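You operate a simulated robot arm through the tools that you are given. There is no shell and no other tool.

You are at the controls of a simulated robot arm. One attempt, no reset.

Task
Crank the overfull spool back to 25 metres and correct the metre dial.
Fine: back to 25 or just under; dial to 25; brake off to crank, on again after; other settings stay.
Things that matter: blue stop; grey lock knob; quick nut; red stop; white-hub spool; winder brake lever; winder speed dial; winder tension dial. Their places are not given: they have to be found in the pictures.

It is judged by the outcome, as a careful person would: the job done as asked, and still so three seconds after it is handed in. It fails if anything else is knocked over, pushed out of place, dropped, spilled or broken.

Robot
A 7-joint arm with a two-finger parallel gripper, fixed in place. Base frame: the origin is on the floor under the middle of its stand, x ahead of it, y to its left, z up; the work surface is at about z = 0.8. Units: m, degrees, N and s.
It reaches about 1.372 m from its shoulder. Its first joint turns from -149.0 to 149.0 degrees. Payload 3.43 kg.
The tool frame sits at the grasp point between the pads (the TCP): z along the fingers, y along the line on which they close. The tips reach 0.03 m beyond it. The gripper opens to 0.094 m. The fingers are 0.028 m wide and 0.01 m thick; the gripper's body (0.05 by 0.096 m) begins 0.055 m behind the TCP.
Orientation is told as [roll, pitch, yaw] about the base's x, y, z axes, in that order, counted from this pose: with the fingers straight down and closing along the base's y, the tool's x points along the base's -x, its y along +y and its z along -z.

Tools
- The arm moves only by the tool arm_command. Its argument "moves" is a list of rows, each an object (a shift or turn left out is 0, a gripper value left out holds the last) with "xyz": the shift along the tool's x, y, z in mm, a list of three; "angular": the turn, a rotation vector about the tool's x, y, z in degrees, a list of three. In form: [{"xyz": [tx, ty, tz], "angular": [rx, ry, rz]}, ...]. A call has 1 to 20 rows; each row shifts and turns the commanded pose from where the row before left it, along the tool's axes as they then stand. "hand" is the closure in counts, from 0 (fully open) to 255 (shut), set as the call begins (left out, the last holds). Rows are played at 5 a second. More than 0.05 m and 8.6 degrees between two rows, or a gripper value outside its range, and nothing of the call is played. A pose out of reach is approached as far as the arm can. The call stops where the force on the tool passes 80 N (or 10 N more than at its start, if that is more) or the arm is blocked; 0.2 s more then pass. Each finger travels about 0.045 m/s and halts on what it meets, pressing with about 30 N; the grip force reading is that of the motor and also rises with nothing between the fingers. The clock runs only during rows and for 0.2 s after the last one: add rows that do not move to give the fingers time. It gives the time, the measured TCP pose, the force on the tool (base axes), the opening and the grip force at its end, in the units of the frame above (readings bear some noise), with the torque about the TCP (base axes, N m) and any sound that the robot's microphone picked up.
- Cameras (640 x 400 px; columns grow to the right, rows downward): "scene" is fixed at [0.0498, 0.5064, 1.1855]; the picture's right is [0.67, -0.74, 0.00], its down [-0.34, -0.30, -0.89] and it looks along [0.66, 0.60, -0.45] (base axes); focal length 214 px, centre (320, 200). "wrist" rides on the gripper at [0.076, 0.014, -0.102] in the tool frame; the picture's right is [-0.18, 0.98, 0.00], its down [-0.75, -0.14, -0.64] and it looks along [-0.63, -0.12, 0.77] (tool axes); focal length 243 px, centre (320, 200).
- capture(camera): a new picture of that camera. It takes no simulated time.
- measure_at(camera, pixels): for up to 12 pixels [column, row] of the newest picture of that camera ("zoom" is the newest enlarged one), the place [x, y, z] in the base frame of the surface seen there, good to about 0.002 m, but the place of the scene camera against the robot may be out by one fixed shift of up to 0.018 m in any direction. It takes no simulated time.
- zoom(camera, box): a new picture of the part [left, top, right, bottom] of that camera's present view, enlarged. It takes no simulated time.
- close_job(): hands the job in; it is judged then, once.

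Open the gripper and draw the arm clear of the work before you hand the job in, unless the task says otherwise.

The tools are called as a command line: name --argument value ..., lists and objects as JSON in quotes. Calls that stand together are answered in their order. arm_command: Moves the arm, as the interface text tells. Its arguments: {"type":"object","properties":{"moves":{"type":"array"},"hand":{"type":"number"}},"required":["moves"]} The other tools are called the same way: capture (camera) takes a picture; measure_at (camera, pixels) gives the place of the surface under pixels of a picture; zoom (camera, box) takes an enlarged picture of a part of a camera's view; close_job () hands the job in.

At the start:

```text
clock: 0.0
eef_pos: [0.5673, 0.8083, 1.189]
tool_rot: [0.0, -0.1, 0.0]
ft_force: [0.4, -0.3, -0.1]
wrist_torque: [0.0, -0.03, -0.01]
width: 0.0939
grip_force: 0.1
```

scene: 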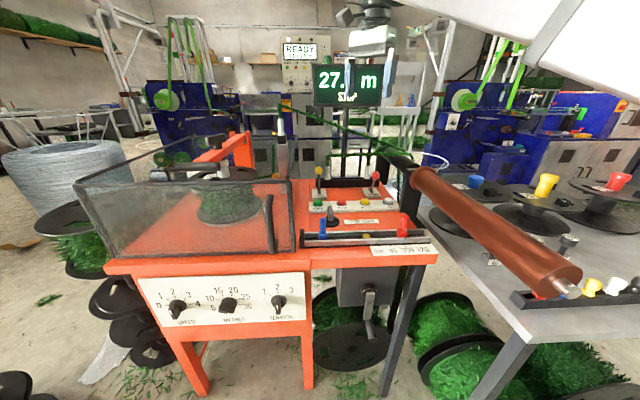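
wrist: 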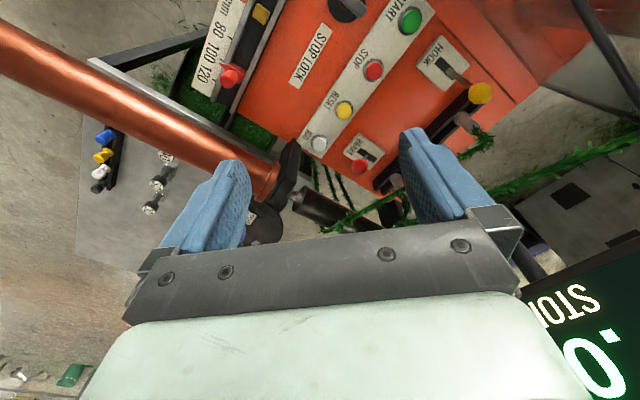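

I start by looking closely at the scene: the display reads about "27.x m", the machine has dials at front (row ~305), levers at (318,175) and (375,180). I zoom in on different parts.

zoom --camera "scene" --box '[280, 40, 440, 140]'

zoom --camera "scene" --box '[280, 150, 440, 250]'

zoom --camera "scene" --box '[130, 260, 330, 385]'

zoom --camera "scene" --box '[60, 100, 300, 250]'

zoom --camera "scene" --box '[400, 150, 640, 300]'

zoom --camera "scene" --box '[290, 240, 450, 400]'

```text
4.00 times, centred on (360, 90) of scene
```

zoom: 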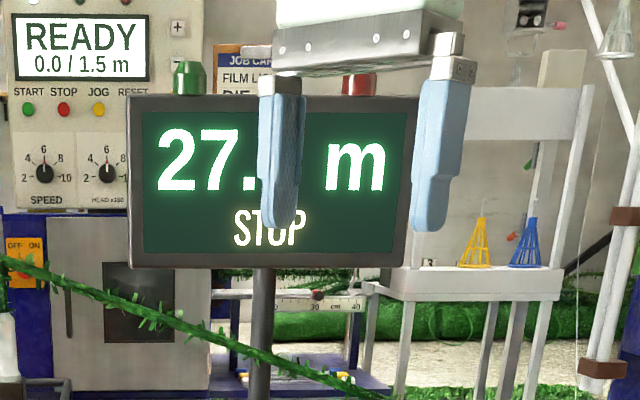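

```text
4.00 times, centred on (360, 200) of scene
```

zoom: 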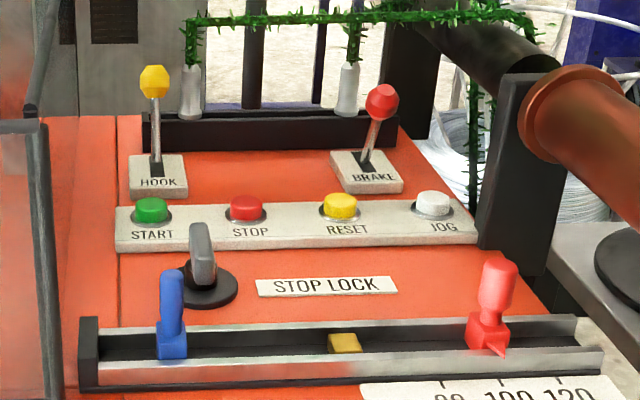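

```text
3.20 times, centred on (230, 322) of scene
```

zoom: 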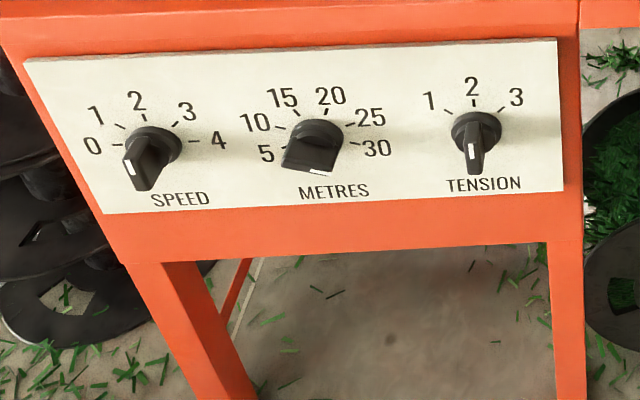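

```text
2.67 times, centred on (180, 175) of scene
```

zoom: 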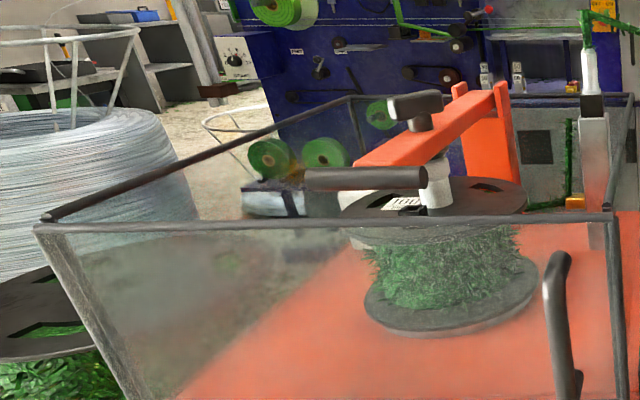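

```text
2.67 times, centred on (520, 225) of scene
```

zoom: 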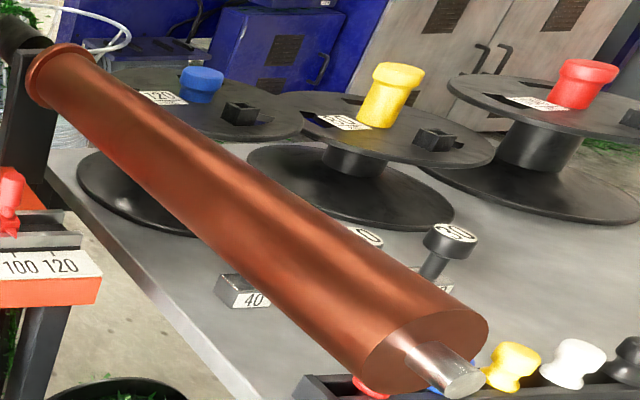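

```text
2.50 times, centred on (370, 320) of scene
```

zoom: 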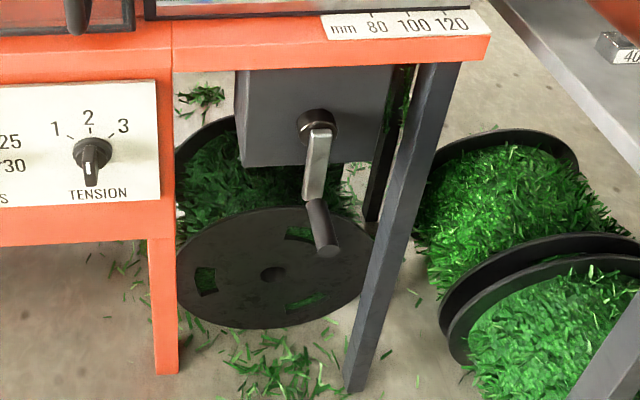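

The front knobs, the brake lever at (375,180), the crank under the table at (370,295) and the stop rail are visible. I measure key places from the scene camera for a rough map.

capture --camera "scene"

measure_at --camera "scene" --pixels '[[178, 308], [228, 304], [278, 302], [376, 176], [371, 188], [318, 170], [369, 290], [371, 302], [372, 328], [230, 210], [404, 222], [322, 230]]'

measure_at --camera "scene" --pixels '[[150, 290], [300, 285], [200, 335], [265, 205], [290, 252], [76, 186], [330, 211], [215, 140], [222, 172], [205, 167], [350, 85], [345, 270]]'

```text
taken
```

scene: 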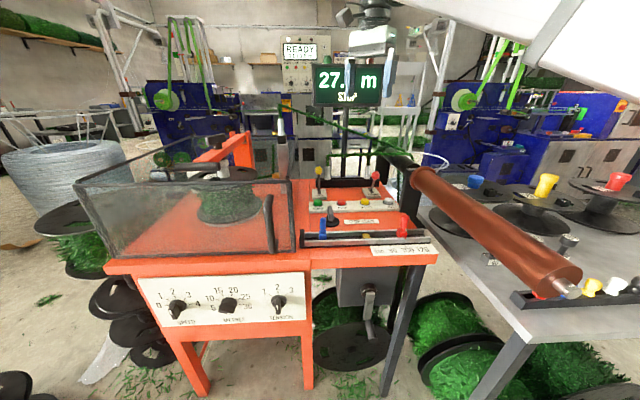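

```text
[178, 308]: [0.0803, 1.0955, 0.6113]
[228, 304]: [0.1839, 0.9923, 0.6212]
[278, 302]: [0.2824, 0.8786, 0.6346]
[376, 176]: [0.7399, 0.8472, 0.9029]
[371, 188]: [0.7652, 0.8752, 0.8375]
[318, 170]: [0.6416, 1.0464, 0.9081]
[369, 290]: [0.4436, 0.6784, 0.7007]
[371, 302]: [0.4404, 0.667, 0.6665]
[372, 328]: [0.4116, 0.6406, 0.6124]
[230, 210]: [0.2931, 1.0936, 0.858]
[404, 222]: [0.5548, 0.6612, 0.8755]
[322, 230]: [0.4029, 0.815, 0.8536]
```

```text
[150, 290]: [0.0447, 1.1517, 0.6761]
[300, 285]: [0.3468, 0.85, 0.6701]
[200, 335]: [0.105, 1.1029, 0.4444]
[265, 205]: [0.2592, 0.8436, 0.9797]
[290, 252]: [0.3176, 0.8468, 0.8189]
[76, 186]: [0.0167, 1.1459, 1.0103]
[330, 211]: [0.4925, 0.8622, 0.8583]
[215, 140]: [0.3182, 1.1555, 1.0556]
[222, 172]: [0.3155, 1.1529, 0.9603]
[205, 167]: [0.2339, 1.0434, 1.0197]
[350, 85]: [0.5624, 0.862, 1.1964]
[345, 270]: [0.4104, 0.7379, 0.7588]
```

The gripper hides part of the display in the scene view (27.? m). I back the arm off toward the base first, away from the machine, to read it.

arm_command --moves '[{"xyz": [30, -30, 0]}, {"xyz": [35, -35, 0]}, {"xyz": [35, -35, 0]}, {"xyz": [35, -35, 0]}, {"xyz": [35, -35, 0]}, {"xyz": [35, -35, 0]}, {"xyz": [35, -20, 0]}]' --hand 0

capture --camera "scene"

zoom --camera "scene" --box '[280, 30, 440, 130]'

capture --camera "wrist"

```text
clock: 1.6
eef_pos: [0.3402, 0.607, 1.1268]
tool_rot: [0.8, -0.4, -0.1]
ft_force: [0.3, -0.5, -0.3]
wrist_torque: [0.02, -0.01, 0.01]
width: 0.0941
grip_force: 0.0
out of reach, approached as far as the arm can: row 4, 5, 6, 7
```

```text
taken
```

scene: 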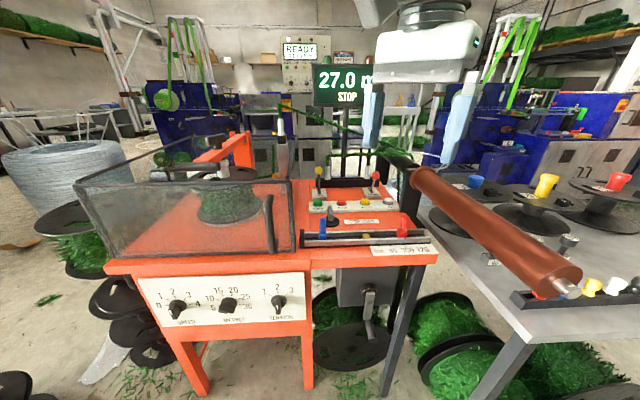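

```text
4.00 times, centred on (360, 80) of scene
```

zoom: 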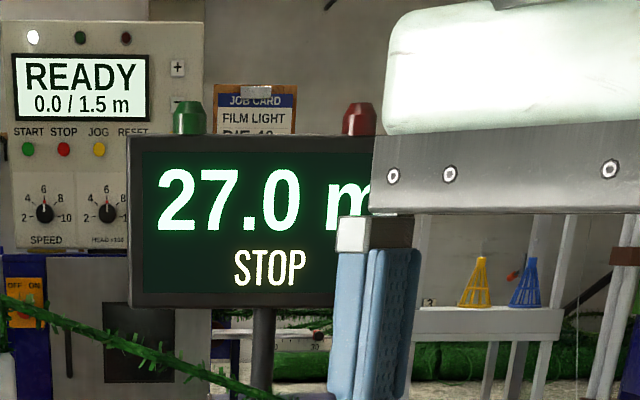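

```text
taken
```

wrist: 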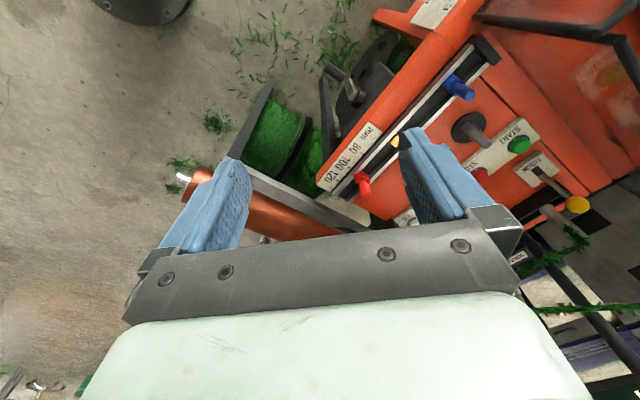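

The display reads 27.0 m, STOP. Now I turn the tool to face the front panel (yaw 45°, then tilt forward 30°) before moving in for a look.

arm_command --moves '[{"angular": [0, 0, -7.5]}, {"angular": [0, 0, -7.5]}, {"angular": [0, 0, -7.5]}, {"angular": [0, 0, -7.5]}, {"angular": [0, 0, -7.5]}, {"angular": [0, 0, -7.5]}, {"angular": [0, -7.5, 0]}, {"angular": [0, -7.5, 0]}, {"angular": [0, -7.5, 0]}, {"angular": [0, -7.5, 0]}]'

capture --camera "wrist"

capture --camera "scene"

```text
clock: 3.8
eef_pos: [0.3434, 0.6124, 1.125]
tool_rot: [0.0, -30.1, 45.0]
ft_force: [0.3, 0.7, 0.0]
wrist_torque: [0.01, 0.01, 0.02]
width: 0.094
grip_force: 0.0
out of reach, approached as far as the arm can: row 1
```

```text
taken
```

wrist: 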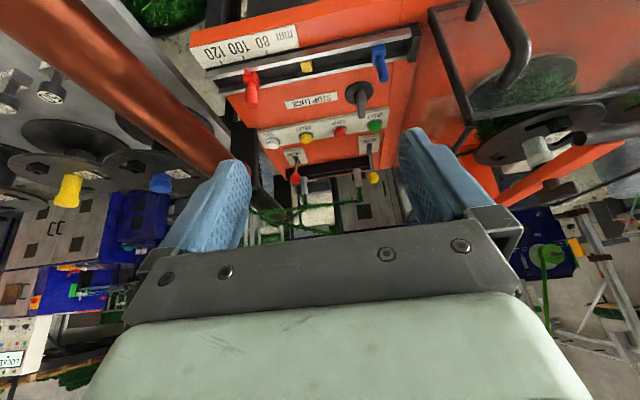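

```text
taken
```

scene: 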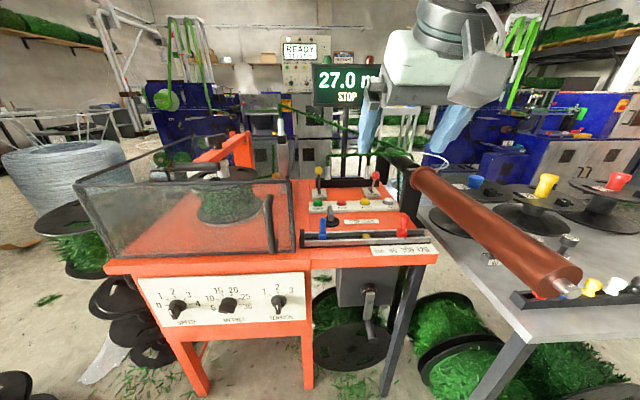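

The pose is now clean (yaw 45°, pitch −30°). I move down and left in front of the panel, staying ~0.2 m away from it, to see the dials with the wrist camera.

arm_command --moves '[{"xyz": [19, 27.3, 24.7]}, {"xyz": [19, 27.3, 24.7]}, {"xyz": [19, 27.3, 24.7]}, {"xyz": [19, 27.3, 24.7]}, {"xyz": [19, 27.3, 24.7]}, {"xyz": [19, 27.3, 24.7]}, {"xyz": [19, 27.3, 24.7]}, {"xyz": [19, 27.3, 24.7]}, {"xyz": [19, 27.3, 24.7]}, {"xyz": [19, 27.3, 24.7]}, {"xyz": [19, 27.3, 24.7]}, {"xyz": [19, 27.3, 24.7]}, {"xyz": [19, 27.3, 24.7]}, {"xyz": [19, 27.3, 24.7]}]'

capture --camera "wrist"

capture --camera "scene"

```text
clock: 6.8
eef_pos: [0.0318, 0.8397, 0.6925]
tool_rot: [0.0, -29.9, 45.0]
ft_force: [0.0, -0.2, 0.8]
wrist_torque: [0.0, 0.01, 0.01]
width: 0.0937
grip_force: 0.0
```

```text
taken
```

wrist: 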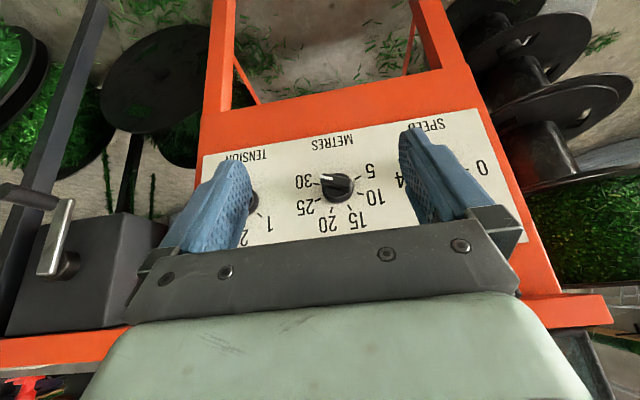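

```text
taken
```

scene: 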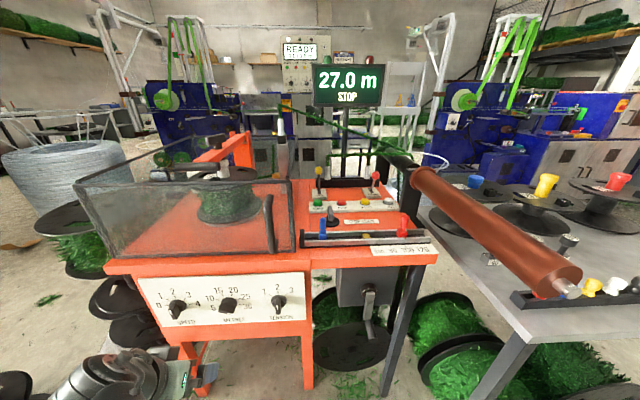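

The wrist view now shows the METRES dial at (336,186), upside down. I zoom in for the pointer, and also look at the SPEED/TENSION dials and the crank at left (50,240).

zoom --camera "wrist" --box '[270, 130, 400, 240]'

measure_at --camera "zoom" --pixels '[[320, 200], [320, 270], [290, 270], [350, 280], [240, 260], [400, 260], [200, 150], [150, 250]]'

zoom --camera "wrist" --box '[0, 150, 160, 290]'

measure_at --camera "wrist" --pixels '[[336, 178], [336, 188], [323, 181], [372, 170], [301, 182], [349, 223], [60, 230], [50, 262], [25, 195], [70, 264], [318, 215], [100, 310]]'

```text
3.64 times, centred on (335, 185) of wrist
```

zoom: 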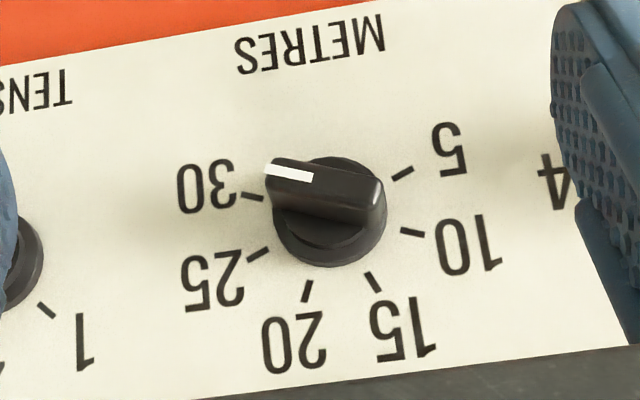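

```text
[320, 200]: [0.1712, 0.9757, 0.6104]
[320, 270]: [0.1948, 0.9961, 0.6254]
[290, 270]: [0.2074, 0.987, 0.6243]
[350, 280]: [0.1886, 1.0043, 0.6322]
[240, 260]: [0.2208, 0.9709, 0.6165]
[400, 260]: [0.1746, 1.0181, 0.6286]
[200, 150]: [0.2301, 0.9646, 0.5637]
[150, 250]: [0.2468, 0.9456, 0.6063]
```

```text
2.86 times, centred on (80, 220) of wrist
```

zoom: 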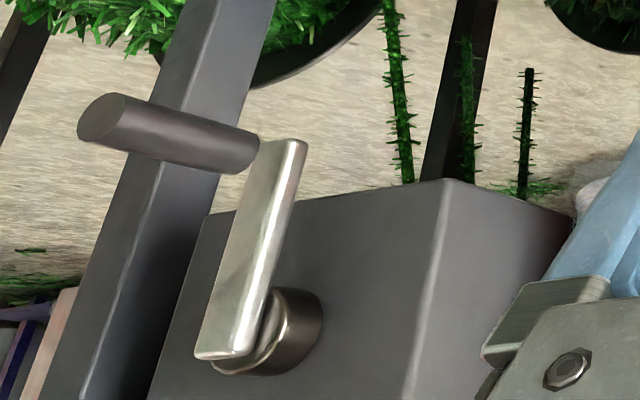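

```text
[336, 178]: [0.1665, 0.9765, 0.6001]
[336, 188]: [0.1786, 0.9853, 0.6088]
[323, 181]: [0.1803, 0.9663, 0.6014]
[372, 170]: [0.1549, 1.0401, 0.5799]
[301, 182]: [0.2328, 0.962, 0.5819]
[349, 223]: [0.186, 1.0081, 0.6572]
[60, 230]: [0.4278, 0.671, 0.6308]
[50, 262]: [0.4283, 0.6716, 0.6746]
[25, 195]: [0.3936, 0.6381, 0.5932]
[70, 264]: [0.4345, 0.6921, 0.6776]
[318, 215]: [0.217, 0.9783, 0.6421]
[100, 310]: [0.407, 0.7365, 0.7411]
```

The METRES dial stands at about 30 (pointer at right in upright view). I re-zoom on the dial to measure the tick positions and pointer ends in the panel plane.

zoom --camera "wrist" --box '[290, 145, 380, 225]'

measure_at --camera "zoom" --pixels '[[320, 200], [180, 215], [190, 300], [265, 358], [360, 345], [418, 270], [405, 180], [205, 170], [285, 185], [390, 195], [300, 240], [310, 310]]'

```text
5.00 times, centred on (335, 185) of wrist
```

zoom: 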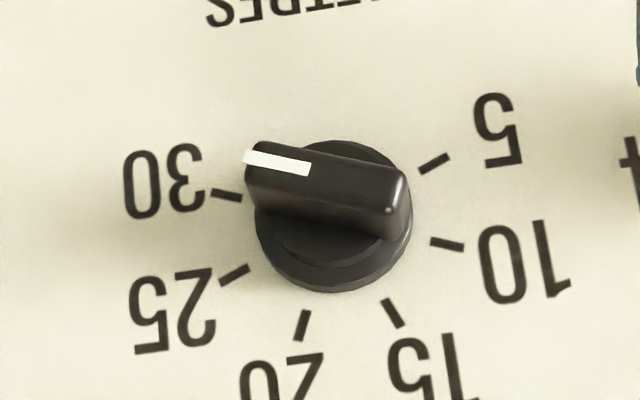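

```text
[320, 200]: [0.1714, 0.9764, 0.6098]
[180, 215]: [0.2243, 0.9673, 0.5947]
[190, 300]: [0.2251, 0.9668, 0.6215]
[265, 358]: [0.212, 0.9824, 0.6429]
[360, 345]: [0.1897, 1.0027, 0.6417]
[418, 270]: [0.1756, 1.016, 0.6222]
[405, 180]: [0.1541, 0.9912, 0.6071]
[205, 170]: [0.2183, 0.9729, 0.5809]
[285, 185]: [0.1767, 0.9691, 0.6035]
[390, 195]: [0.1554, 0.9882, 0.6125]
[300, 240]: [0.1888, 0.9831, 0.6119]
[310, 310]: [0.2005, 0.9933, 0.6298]
```

The zoom shows ticks clearly: 30 at (226,195), 25 at (234,276), 20 (302,326), 15 (394,312), 10 (447,243), 5 (433,164), white mark (245,158)-(310,169). I measure exactly those.

measure_at --camera "zoom" --pixels '[[226, 195], [234, 276], [302, 326], [394, 312], [447, 243], [433, 164], [249, 158], [308, 169], [262, 205], [385, 228], [400, 178], [330, 285]]'

```text
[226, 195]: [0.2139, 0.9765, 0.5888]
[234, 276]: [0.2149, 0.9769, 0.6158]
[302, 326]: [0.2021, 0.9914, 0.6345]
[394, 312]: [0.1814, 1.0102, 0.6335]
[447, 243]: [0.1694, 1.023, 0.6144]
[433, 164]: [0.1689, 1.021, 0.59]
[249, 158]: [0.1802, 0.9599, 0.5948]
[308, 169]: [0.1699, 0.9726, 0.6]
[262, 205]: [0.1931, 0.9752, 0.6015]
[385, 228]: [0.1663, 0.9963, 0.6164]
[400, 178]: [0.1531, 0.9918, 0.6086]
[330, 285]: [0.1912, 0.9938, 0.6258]
```

Dial geometry is clear: centre at about u=-0.571, z=0.602, ticks 45° apart, pointer at 30, so it must turn 45° counter‑clockwise (as seen from the front) to 25. I level the tool so the fingers point at the panel and roll it so the fingers straddle the pointer bar, staying off the panel.

arm_command --moves '[{"angular": [0, -7.5, 0]}, {"angular": [0, -7.5, 0]}, {"angular": [0, -7.5, 0]}, {"angular": [0, -7.5, 0]}, {"angular": [0, -7.5, 0]}, {"angular": [0, -7.5, 0]}, {"angular": [0, -7.5, 0]}, {"angular": [0, -7.5, 0]}, {"xyz": [45, 0, 0]}, {"xyz": [45, 0, 0]}, {"xyz": [0, 0, 30]}]'

capture --camera "scene"

capture --camera "wrist"

```text
clock: 9.2
eef_pos: [0.0509, 0.8622, 0.6032]
tool_rot: [171.6, -90.0, -126.5]
ft_force: [0.6, 0.4, 0.2]
wrist_torque: [-0.01, -0.01, -0.02]
width: 0.0941
grip_force: 0.0
```

```text
taken
```

scene: 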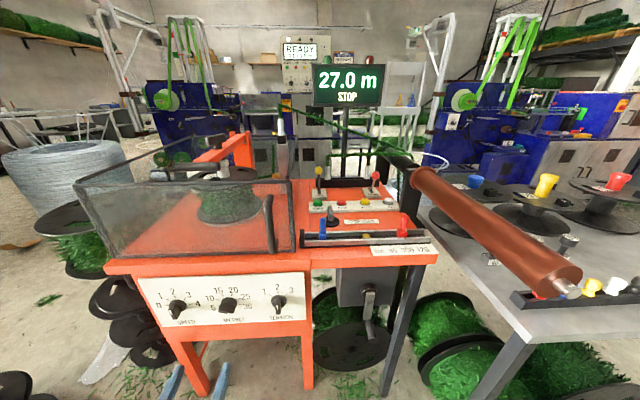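

```text
taken
```

wrist: 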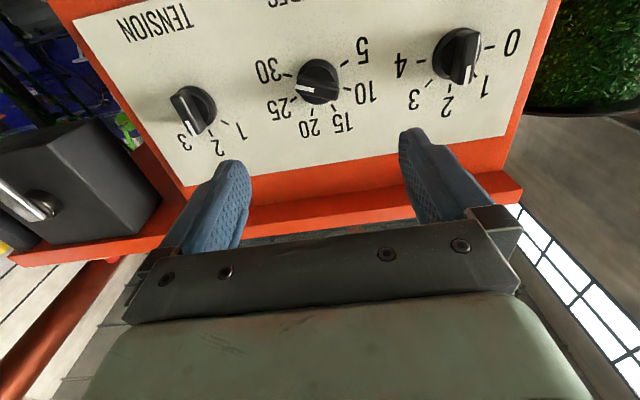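

From below the pointer looks a bit between 30 and 25; I zoom and measure again to pin down its true angle.

zoom --camera "wrist" --box '[265, 35, 375, 130]'

measure_at --camera "zoom" --pixels '[[190, 300], [260, 310], [320, 200], [130, 230], [155, 375], [300, 345], [400, 330], [440, 270], [250, 200], [380, 310], [400, 250], [220, 280]]'

```text
4.21 times, centred on (320, 82) of wrist
```

zoom: 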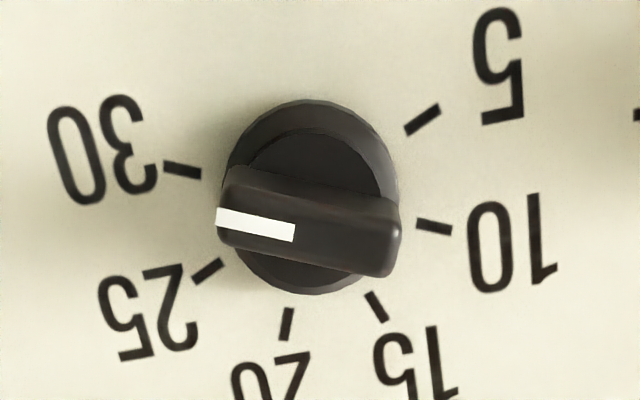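

```text
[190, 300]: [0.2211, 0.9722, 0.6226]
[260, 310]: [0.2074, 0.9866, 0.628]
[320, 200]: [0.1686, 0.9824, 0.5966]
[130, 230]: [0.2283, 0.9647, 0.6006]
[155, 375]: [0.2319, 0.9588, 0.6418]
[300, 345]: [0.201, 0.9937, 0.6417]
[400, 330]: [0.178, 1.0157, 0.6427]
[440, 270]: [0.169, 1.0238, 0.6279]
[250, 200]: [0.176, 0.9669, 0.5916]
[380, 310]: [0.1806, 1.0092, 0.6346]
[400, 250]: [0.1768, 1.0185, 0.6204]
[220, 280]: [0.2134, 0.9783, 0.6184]
```

measure_at --camera "zoom" --pixels '[[220, 215], [225, 226], [293, 232], [255, 224], [345, 237], [385, 245], [230, 195], [350, 210], [245, 250], [350, 265], [182, 170], [206, 272]]'

```text
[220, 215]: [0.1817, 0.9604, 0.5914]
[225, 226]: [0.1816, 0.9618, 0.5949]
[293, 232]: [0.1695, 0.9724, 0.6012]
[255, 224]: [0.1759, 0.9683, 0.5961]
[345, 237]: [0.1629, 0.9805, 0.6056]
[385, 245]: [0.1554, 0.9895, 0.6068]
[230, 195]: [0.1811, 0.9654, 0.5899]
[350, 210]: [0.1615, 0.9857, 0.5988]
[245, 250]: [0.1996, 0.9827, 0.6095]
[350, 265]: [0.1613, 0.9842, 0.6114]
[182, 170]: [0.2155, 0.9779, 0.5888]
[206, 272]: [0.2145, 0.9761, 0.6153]
```

The pointer bar is at about −20° (30 mark at −22.5°), centre u≈−0.571, z≈0.602. I roll the tool −70° so the fingers close across the bar, then check.

arm_command --moves '[{"angular": [0, 0, -7]}, {"angular": [0, 0, -7]}, {"angular": [0, 0, -7]}, {"angular": [0, 0, -7]}, {"angular": [0, 0, -7]}, {"angular": [0, 0, -7]}, {"angular": [0, 0, -7]}, {"angular": [0, 0, -7]}, {"angular": [0, 0, -7]}, {"angular": [0, 0, -7]}, {"xyz": [2.7, 0.3, 30]}, {"xyz": [0, 0, 30]}]'

capture --camera "scene"

capture --camera "wrist"

```text
clock: 11.8
eef_pos: [0.0968, 0.9046, 0.6024]
tool_rot: [-90.0, -19.9, 135.1]
ft_force: [0.9, 0.6, -0.3]
wrist_torque: [0.01, 0.01, 0.02]
width: 0.0941
grip_force: 0.0
```

```text
taken
```

scene: 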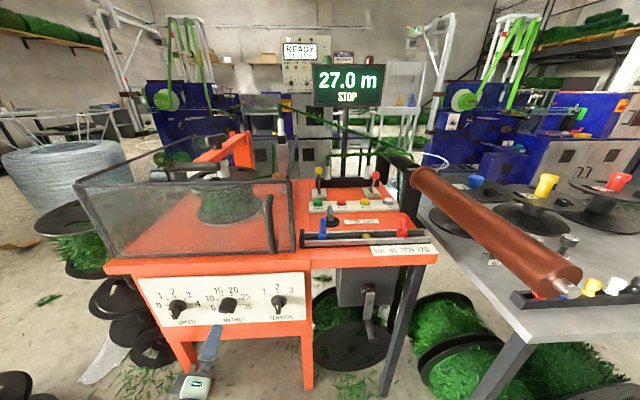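

```text
taken
```

wrist: 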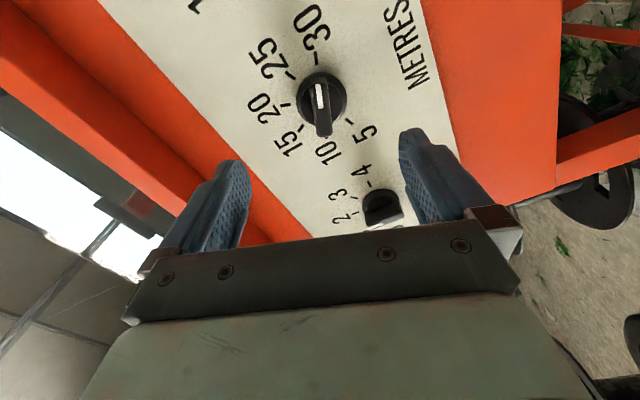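

The bar is now lined up with the tool's x axis in the wrist view (knob at (322,97)) between the fingers. I move 88 mm forward so the tips flank the bar, with no closing yet.

arm_command --moves '[{"xyz": [0, 0, 30]}, {"xyz": [0, 0, 30]}, {"xyz": [0, 0, 18]}, {"xyz": [0, 0, 10]}]'

capture --camera "wrist"

capture --camera "scene"

```text
clock: 12.8
eef_pos: [0.1568, 0.9668, 0.6025]
tool_rot: [-89.9, -20.0, 135.0]
ft_force: [-0.1, -0.1, 0.5]
wrist_torque: [0.0, -0.03, 0.03]
width: 0.094
grip_force: 0.1
```

```text
taken
```

wrist: 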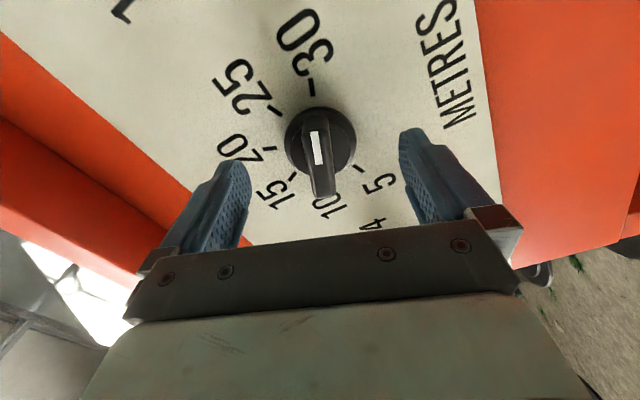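

```text
taken
```

scene: 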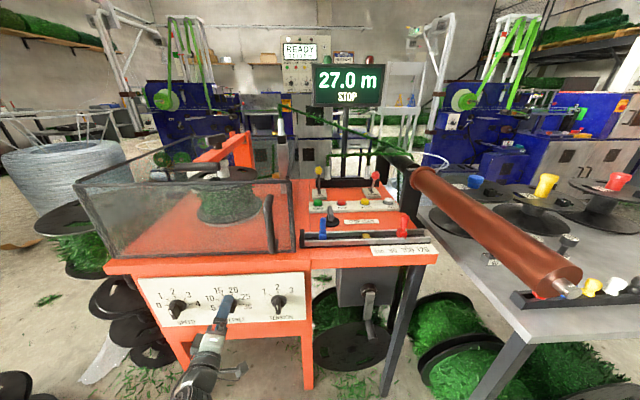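

The knob sits centred between the tips (mid ≈ (323,150), knob (320,145)). I close the fingers onto the bar and wait.

arm_command --moves '[{}, {}, {}, {}, {}, {}, {}]' --hand 255

capture --camera "wrist"

```text
clock: 14.4
eef_pos: [0.1573, 0.9654, 0.6018]
tool_rot: [-89.8, -20.0, 134.9]
ft_force: [0.0, -0.7, -5.8]
wrist_torque: [0.01, 0.07, -0.01]
width: 0.015
grip_force: 45.4
```

```text
taken
```

wrist: 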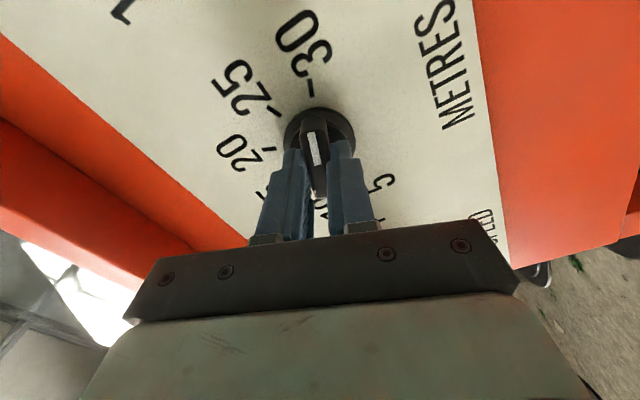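

The bar is gripped (width 15 mm, grip 45 N). I now turn the tool −42.5° about its axis in small steps to bring the bar to the 25 mark.

arm_command --moves '[{"angular": [0, 0, -4.25]}, {"angular": [0, 0, -4.25]}, {"angular": [0, 0, -4.25]}, {"angular": [0, 0, -4.25]}, {"angular": [0, 0, -4.25]}, {"angular": [0, 0, -4.25]}, {"angular": [0, 0, -4.25]}, {"angular": [0, 0, -4.25]}, {"angular": [0, 0, -4.25]}, {"angular": [0, 0, -4.25]}, {}]'

capture --camera "wrist"

zoom --camera "wrist" --box '[230, 60, 410, 200]'

```text
clock: 16.8
eef_pos: [0.1572, 0.9649, 0.6002]
tool_rot: [-89.7, 22.7, 135.2]
ft_force: [-27.7, -15.3, -19.5]
wrist_torque: [-0.35, 0.39, 0.58]
width: 0.0149
grip_force: 45.5
```

```text
taken
```

wrist: 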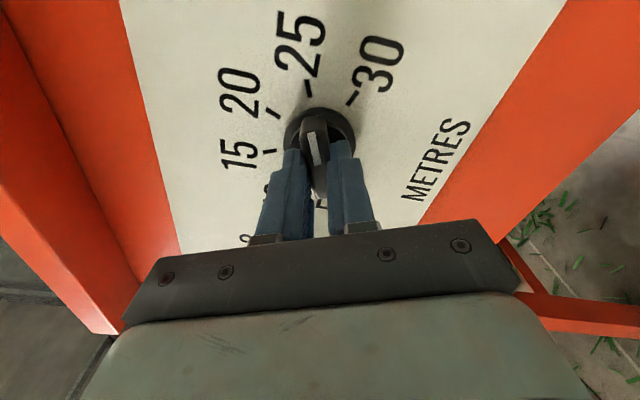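

```text
2.86 times, centred on (320, 130) of wrist
```

zoom: 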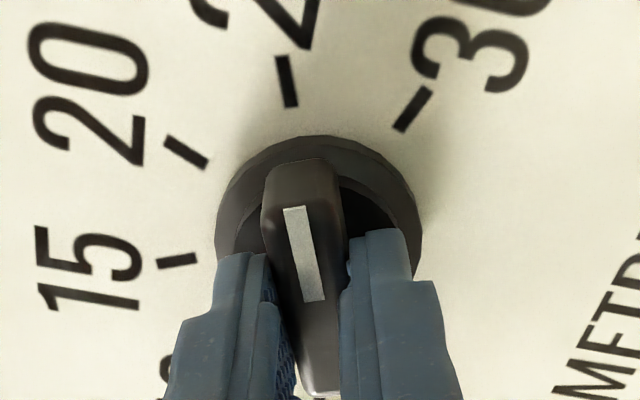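

The pointer now looks aimed at 25. I open the fingers fully, then back straight off and measure the result.

arm_command --moves '[{}, {}, {}, {}, {}, {}]' --hand 0

arm_command --moves '[{"xyz": [0, 0, -30]}, {"xyz": [0, 0, -30]}, {"xyz": [0, 0, -30]}]'

capture --camera "wrist"

zoom --camera "wrist" --box '[260, 45, 380, 150]'

```text
clock: 18.2
eef_pos: [0.158, 0.9661, 0.6012]
tool_rot: [-90.0, 22.5, 135.0]
ft_force: [-0.8, -0.1, -0.6]
wrist_torque: [-0.04, -0.02, 0.05]
width: 0.0939
grip_force: 0.0
```

```text
clock: 19.0
eef_pos: [0.0943, 0.9038, 0.599]
tool_rot: [-90.0, 22.5, 135.0]
ft_force: [-0.7, 0.4, -0.4]
wrist_torque: [0.0, 0.04, 0.0]
width: 0.0941
grip_force: 0.1
```

```text
taken
```

wrist: 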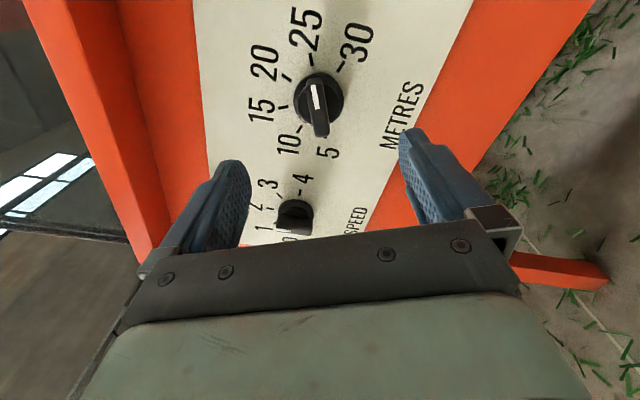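

```text
3.81 times, centred on (320, 98) of wrist
```

zoom: 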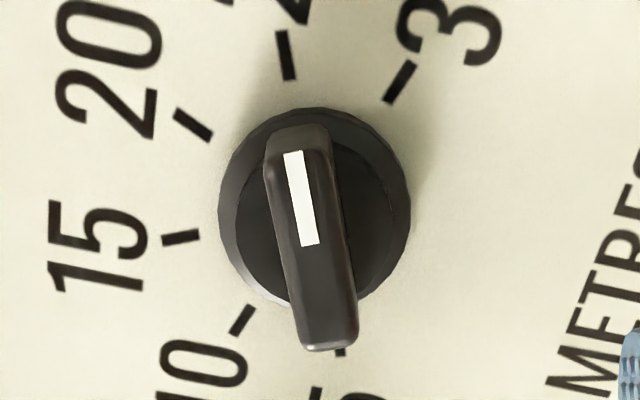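

The fingers are off the dial. I measure the white mark ends (293,155)-(311,243), bar far end (330,340) and the ticks to compute the dial angle.

measure_at --camera "zoom" --pixels '[[293, 156], [302, 200], [310, 242], [330, 330], [287, 55], [287, 70], [401, 80], [193, 124], [180, 237], [242, 320], [290, 135], [320, 290]]'

```text
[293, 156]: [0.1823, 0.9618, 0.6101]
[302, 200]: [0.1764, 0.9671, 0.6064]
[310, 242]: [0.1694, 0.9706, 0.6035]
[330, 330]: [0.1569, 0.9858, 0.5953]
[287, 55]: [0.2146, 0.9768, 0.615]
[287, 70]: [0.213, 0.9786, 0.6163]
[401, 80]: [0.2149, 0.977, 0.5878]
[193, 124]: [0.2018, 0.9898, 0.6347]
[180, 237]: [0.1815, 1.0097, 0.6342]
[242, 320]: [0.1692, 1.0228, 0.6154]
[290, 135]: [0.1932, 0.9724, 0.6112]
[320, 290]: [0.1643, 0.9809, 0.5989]
```

The dial angle measures about 22.5°, i.e. on the 25 mark. Next I back off and unroll the tool, then rise to look at the brake lever.

arm_command --moves '[{"xyz": [0, 0, -30]}, {"xyz": [0, 0, -30]}, {"angular": [0, 0, 7.5]}, {"angular": [0, 0, 7.5]}, {"angular": [0, 0, 7.5]}, {"angular": [0, 0, 7.5]}, {"angular": [0, 0, 7.5]}, {"angular": [0, 0, 7.5]}, {"angular": [0, 0, 7.5]}, {"angular": [0, 0, 7.5]}, {"angular": [0, 0, 7.5]}, {"angular": [0, 0, 7.5]}, {"angular": [0, 0, 7.5]}, {"angular": [0, 0, 7.5]}, {"angular": [0, 0, 7.5]}, {"angular": [0, 0, 7.5]}, {"angular": [0, 0, 7.5]}]'

arm_command --moves '[{"xyz": [-45, 0, 0]}, {"xyz": [-45, 0, 0]}, {"xyz": [-45, 0, 0]}, {"xyz": [-45, 0, 0]}, {"xyz": [-45, 0, 0]}, {"xyz": [-45, 0, 0]}, {"xyz": [-45, 0, 0]}, {"angular": [0, 7.5, 0]}, {"angular": [0, 7.5, 0]}, {"angular": [0, 7.5, 0]}, {"angular": [0, 7.5, 0]}, {"angular": [0, 7.5, 0]}, {"angular": [0, 7.5, 0]}, {"angular": [0, 7.5, 0]}, {"angular": [0, 7.5, 0]}]'

capture --camera "scene"

capture --camera "wrist"

```text
clock: 22.6
eef_pos: [0.0528, 0.8591, 0.6025]
tool_rot: [89.6, -89.9, -44.7]
ft_force: [-0.2, 0.4, -0.9]
wrist_torque: [0.01, 0.0, -0.01]
width: 0.0939
grip_force: 0.0
```

```text
clock: 25.8
eef_pos: [0.0546, 0.8593, 0.9166]
tool_rot: [0.0, -29.9, 45.2]
ft_force: [-0.5, 0.3, 0.3]
wrist_torque: [0.0, 0.0, -0.01]
width: 0.0939
grip_force: 0.1
```

```text
taken
```

scene: 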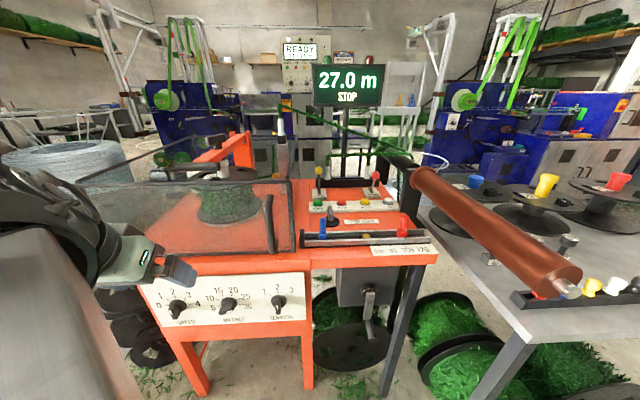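

```text
taken
```

wrist: 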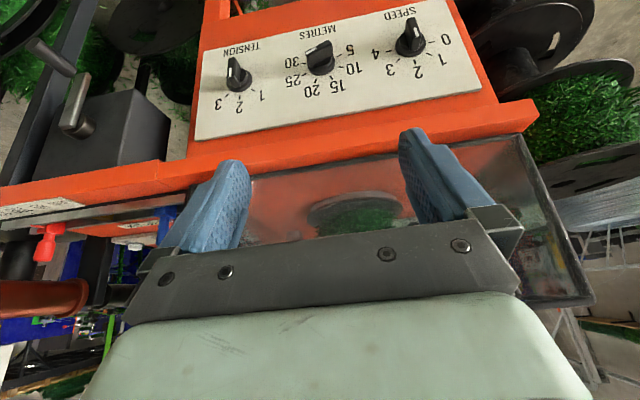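

The arm is clear of the panel. Before crossing right I measure the copper roller, the lock knob area and garland positions from the scene picture to keep clear.

measure_at --camera "scene" --pixels '[[430, 190], [500, 235], [565, 275], [345, 128], [390, 155], [405, 165], [376, 176], [372, 191], [318, 171], [320, 190], [268, 200], [330, 85]]'

zoom --camera "scene" --box '[340, 150, 420, 210]'

```text
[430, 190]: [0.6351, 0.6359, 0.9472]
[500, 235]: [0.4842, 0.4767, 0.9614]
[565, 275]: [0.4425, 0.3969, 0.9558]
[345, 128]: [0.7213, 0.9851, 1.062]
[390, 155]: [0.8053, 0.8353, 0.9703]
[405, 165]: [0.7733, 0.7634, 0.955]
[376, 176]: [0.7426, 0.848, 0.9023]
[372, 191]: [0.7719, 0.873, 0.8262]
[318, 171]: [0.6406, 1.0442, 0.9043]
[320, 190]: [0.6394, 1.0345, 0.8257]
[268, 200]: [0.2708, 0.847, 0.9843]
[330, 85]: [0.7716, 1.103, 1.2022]
```

```text
6.67 times, centred on (380, 180) of scene
```

zoom: 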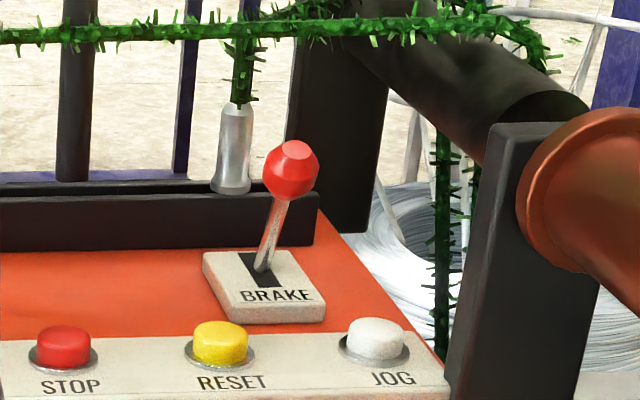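

The lever's slot runs front-to-back and the red ball leans toward the operator; roller lies right of it along u≈0. I rise, cross to the right and advance to a viewing pose over the table.

arm_command --moves '[{"xyz": [-20, 0, -34.6]}, {"xyz": [-20, 0, -34.6]}, {"xyz": [-20, 0, -34.6]}, {"xyz": [-20, 0, -34.6]}, {"xyz": [-20, 0, -34.6]}, {"xyz": [0, -44.9, 0]}, {"xyz": [0, -44.9, 0]}, {"xyz": [0, -44.9, 0]}, {"xyz": [0, -44.9, 0]}, {"xyz": [0, -44.9, 0]}, {"xyz": [0, -44.9, 0]}, {"xyz": [0, -44.9, 0]}, {"xyz": [0, -44.9, 0]}, {"xyz": [0, -44.9, 0]}, {"xyz": [0, -44.9, 0]}, {"xyz": [-35.3, 0, 20.4]}, {"xyz": [-35.3, 0, 20.4]}, {"xyz": [-35.3, 0, 20.4]}, {"xyz": [-35.3, 0, 20.4]}, {"xyz": [-35.3, 0, 20.4]}]'

capture --camera "wrist"

capture --camera "scene"

```text
clock: 30.0
eef_pos: [0.513, 0.6854, 1.1165]
tool_rot: [-0.1, -30.0, 45.0]
ft_force: [-0.2, 0.4, -0.2]
wrist_torque: [0.02, -0.02, 0.02]
width: 0.0942
grip_force: 0.1
```

```text
taken
```

wrist: 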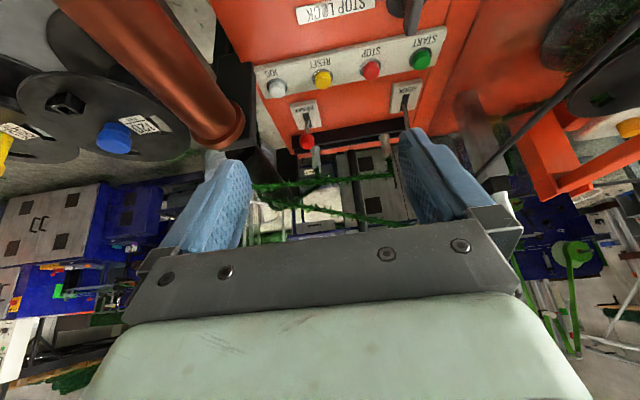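

```text
taken
```

scene: 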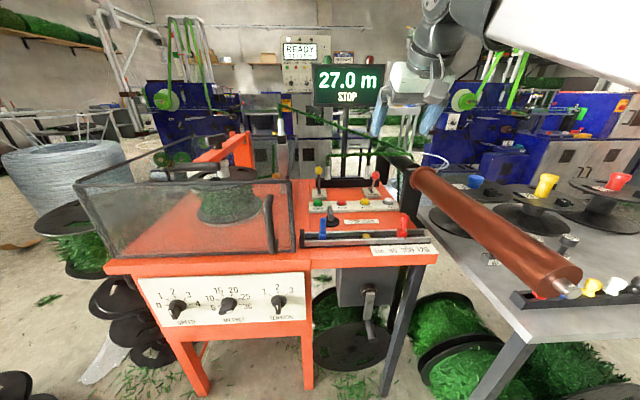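

The wrist view shows the BRAKE lever at (307,135) and the roller end near (235,130). I zoom there and measure lever, plate, roller edge and garland.

zoom --camera "wrist" --box '[230, 70, 430, 200]'

measure_at --camera "wrist" --pixels '[[306, 143], [306, 136], [306, 115], [297, 106], [312, 125], [237, 130], [215, 90], [315, 153], [300, 182], [340, 178], [260, 160], [250, 185]]'

```text
3.08 times, centred on (330, 135) of wrist
```

zoom: 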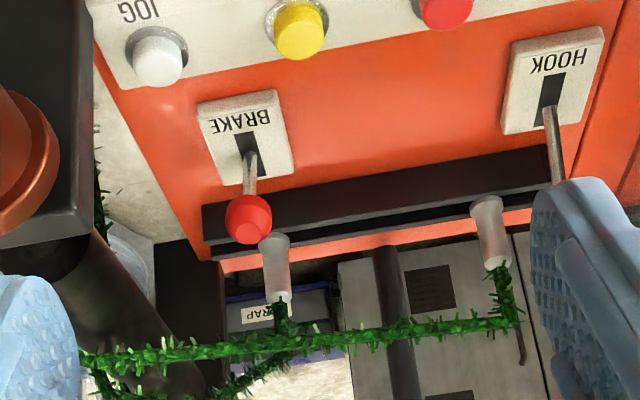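

```text
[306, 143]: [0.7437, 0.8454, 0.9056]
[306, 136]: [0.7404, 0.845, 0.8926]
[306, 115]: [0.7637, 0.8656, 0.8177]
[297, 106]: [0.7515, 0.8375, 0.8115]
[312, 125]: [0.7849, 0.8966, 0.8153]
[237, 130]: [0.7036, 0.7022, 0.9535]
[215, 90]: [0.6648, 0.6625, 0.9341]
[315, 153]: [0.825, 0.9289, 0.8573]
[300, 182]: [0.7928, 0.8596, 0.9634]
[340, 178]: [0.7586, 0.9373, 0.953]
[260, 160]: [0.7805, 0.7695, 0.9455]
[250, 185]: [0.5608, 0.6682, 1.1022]
```

I see the lever: plate corners around (197,105)-(293,172) in the zoom, slot running front-back, red ball leaning toward the operator. I measure the plate corners, stick, ball and garland more precisely.

measure_at --camera "zoom" --pixels '[[202, 108], [275, 94], [288, 170], [217, 183], [251, 170], [250, 185], [240, 205], [256, 232], [245, 140], [256, 172], [290, 340], [180, 352]]'

measure_at --camera "zoom" --pixels '[[516, 45], [600, 32], [552, 115], [557, 150], [558, 172], [551, 85], [545, 125], [50, 130], [95, 150], [85, 230], [275, 245], [350, 342]]'

```text
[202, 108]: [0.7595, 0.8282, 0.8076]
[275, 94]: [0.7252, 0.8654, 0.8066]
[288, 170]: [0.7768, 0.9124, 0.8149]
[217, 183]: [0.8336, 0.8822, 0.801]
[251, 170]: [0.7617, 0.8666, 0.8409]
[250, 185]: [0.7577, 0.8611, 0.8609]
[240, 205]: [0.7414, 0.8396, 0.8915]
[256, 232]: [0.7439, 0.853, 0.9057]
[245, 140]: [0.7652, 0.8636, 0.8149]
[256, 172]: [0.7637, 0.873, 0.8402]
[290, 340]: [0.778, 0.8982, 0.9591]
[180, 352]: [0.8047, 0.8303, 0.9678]
```

```text
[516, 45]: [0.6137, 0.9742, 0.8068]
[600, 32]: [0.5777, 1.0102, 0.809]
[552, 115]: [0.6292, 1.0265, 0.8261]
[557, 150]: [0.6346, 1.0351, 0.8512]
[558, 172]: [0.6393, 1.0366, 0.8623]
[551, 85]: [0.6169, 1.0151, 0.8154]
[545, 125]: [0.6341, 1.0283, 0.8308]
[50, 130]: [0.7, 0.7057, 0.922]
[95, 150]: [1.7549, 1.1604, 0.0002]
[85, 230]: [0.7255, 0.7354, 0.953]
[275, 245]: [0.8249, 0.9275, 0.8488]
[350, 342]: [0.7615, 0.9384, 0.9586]
```

Geometry: brake ball centre ≈ d 1.136, u −0.073, z 0.891, tilted ~18° toward the operator (ON side presumably, HOOK leans the other way); garland string passes at z≈0.96 above. I pitch the tool further forward, narrow the fingers to ~60 mm and go to a pre-grasp point 100 mm short of the ball.

arm_command --moves '[{"angular": [0, -6.25, 0]}, {"angular": [0, -6.25, 0]}, {"angular": [0, -6.25, 0]}, {"angular": [0, -6.25, 0]}, {"xyz": [2.8, -7, 36.7]}, {"xyz": [2.8, -7, 36.7]}, {"xyz": [2.8, -7, 36.7]}, {"xyz": [2.8, -7, 36.7]}, {"xyz": [2.8, -7, 36.7]}, {"xyz": [2.8, -7, 36.7]}, {"xyz": [2.8, -7, 36.7]}]' --hand 90

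capture --camera "wrist"

capture --camera "scene"

```text
clock: 32.4
eef_pos: [0.6877, 0.7934, 0.9504]
tool_rot: [-0.1, -55.0, 45.0]
ft_force: [0.6, 0.1, 0.5]
wrist_torque: [0.0, -0.01, 0.02]
width: 0.0608
grip_force: 0.1
```

```text
taken
```

wrist: 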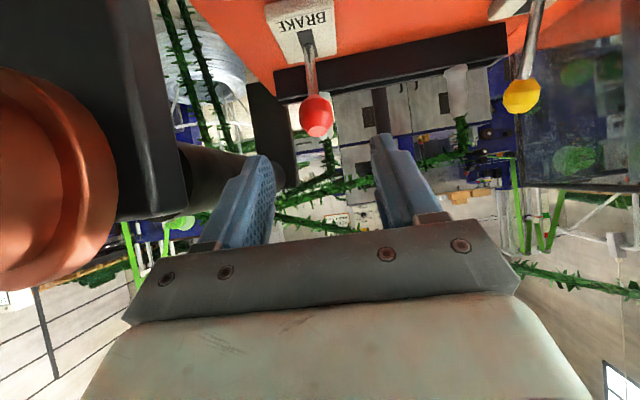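

```text
taken
```

scene: 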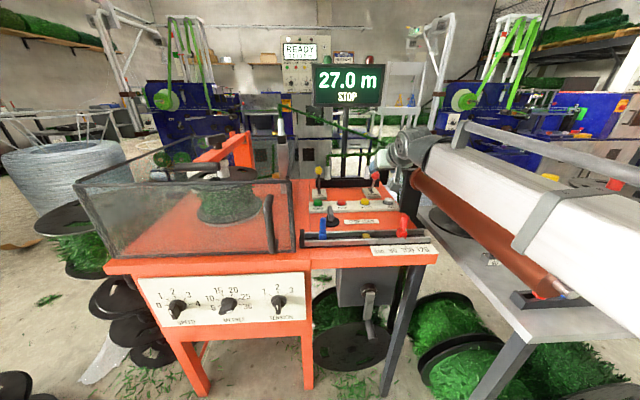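

The ball is at (316,115), nearly centred between the finger tips. I measure the ball and the nearby roller/post/garland before the last 100 mm.

measure_at --camera "wrist" --pixels '[[316, 115], [305, 115], [328, 115], [316, 100], [316, 130], [310, 75], [308, 50], [105, 190], [180, 190], [330, 187], [355, 182], [300, 194]]'

```text
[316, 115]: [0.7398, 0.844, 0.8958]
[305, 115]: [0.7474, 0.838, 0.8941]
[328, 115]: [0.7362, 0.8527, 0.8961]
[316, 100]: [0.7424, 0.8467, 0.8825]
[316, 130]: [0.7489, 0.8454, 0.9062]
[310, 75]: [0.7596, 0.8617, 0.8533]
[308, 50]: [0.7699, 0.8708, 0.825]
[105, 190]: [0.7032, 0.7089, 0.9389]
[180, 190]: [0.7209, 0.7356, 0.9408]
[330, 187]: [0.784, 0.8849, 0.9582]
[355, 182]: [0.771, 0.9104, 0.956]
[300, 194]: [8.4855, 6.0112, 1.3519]
```

Ball centre is confirmed near d 1.134, u −0.0735, z 0.893. I advance ~96 mm along the tool axis so the ball lies between the pads.

arm_command --moves '[{"xyz": [-0.8, -0.3, 25]}, {"xyz": [-0.8, -0.3, 25]}, {"xyz": [-0.8, -0.3, 24]}, {"xyz": [0, 0, 22]}]'

capture --camera "wrist"

```text
clock: 33.4
eef_pos: [0.7481, 0.8503, 0.8996]
tool_rot: [-0.1, -55.0, 45.0]
ft_force: [-0.6, 0.5, 0.0]
wrist_torque: [0.0, 0.02, -0.03]
width: 0.0608
grip_force: 0.0
```

```text
taken
```

wrist: 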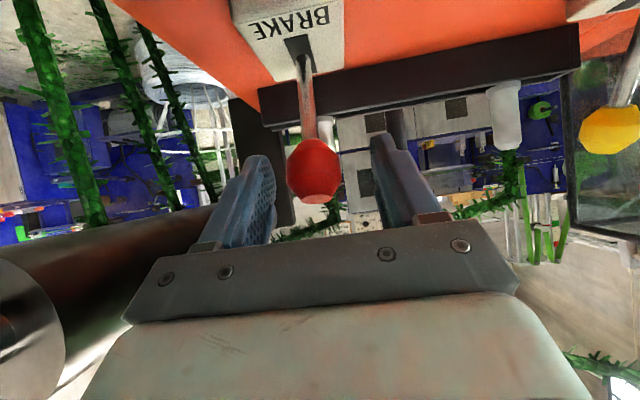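

The ball now sits between the pads at (314,170). I close the fingers on it.

arm_command --moves '[{}, {}, {}, {}, {}, {}]' --hand 255

capture --camera "wrist"

```text
clock: 34.8
eef_pos: [0.7484, 0.8486, 0.9001]
tool_rot: [-0.1, -55.0, 45.0]
ft_force: [20.2, -18.6, -1.3]
wrist_torque: [-0.23, -0.29, -0.17]
width: 0.0287
grip_force: 45.5
```

```text
taken
```

wrist: 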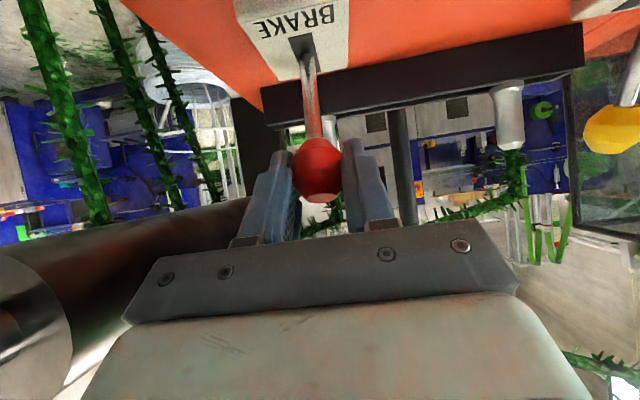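

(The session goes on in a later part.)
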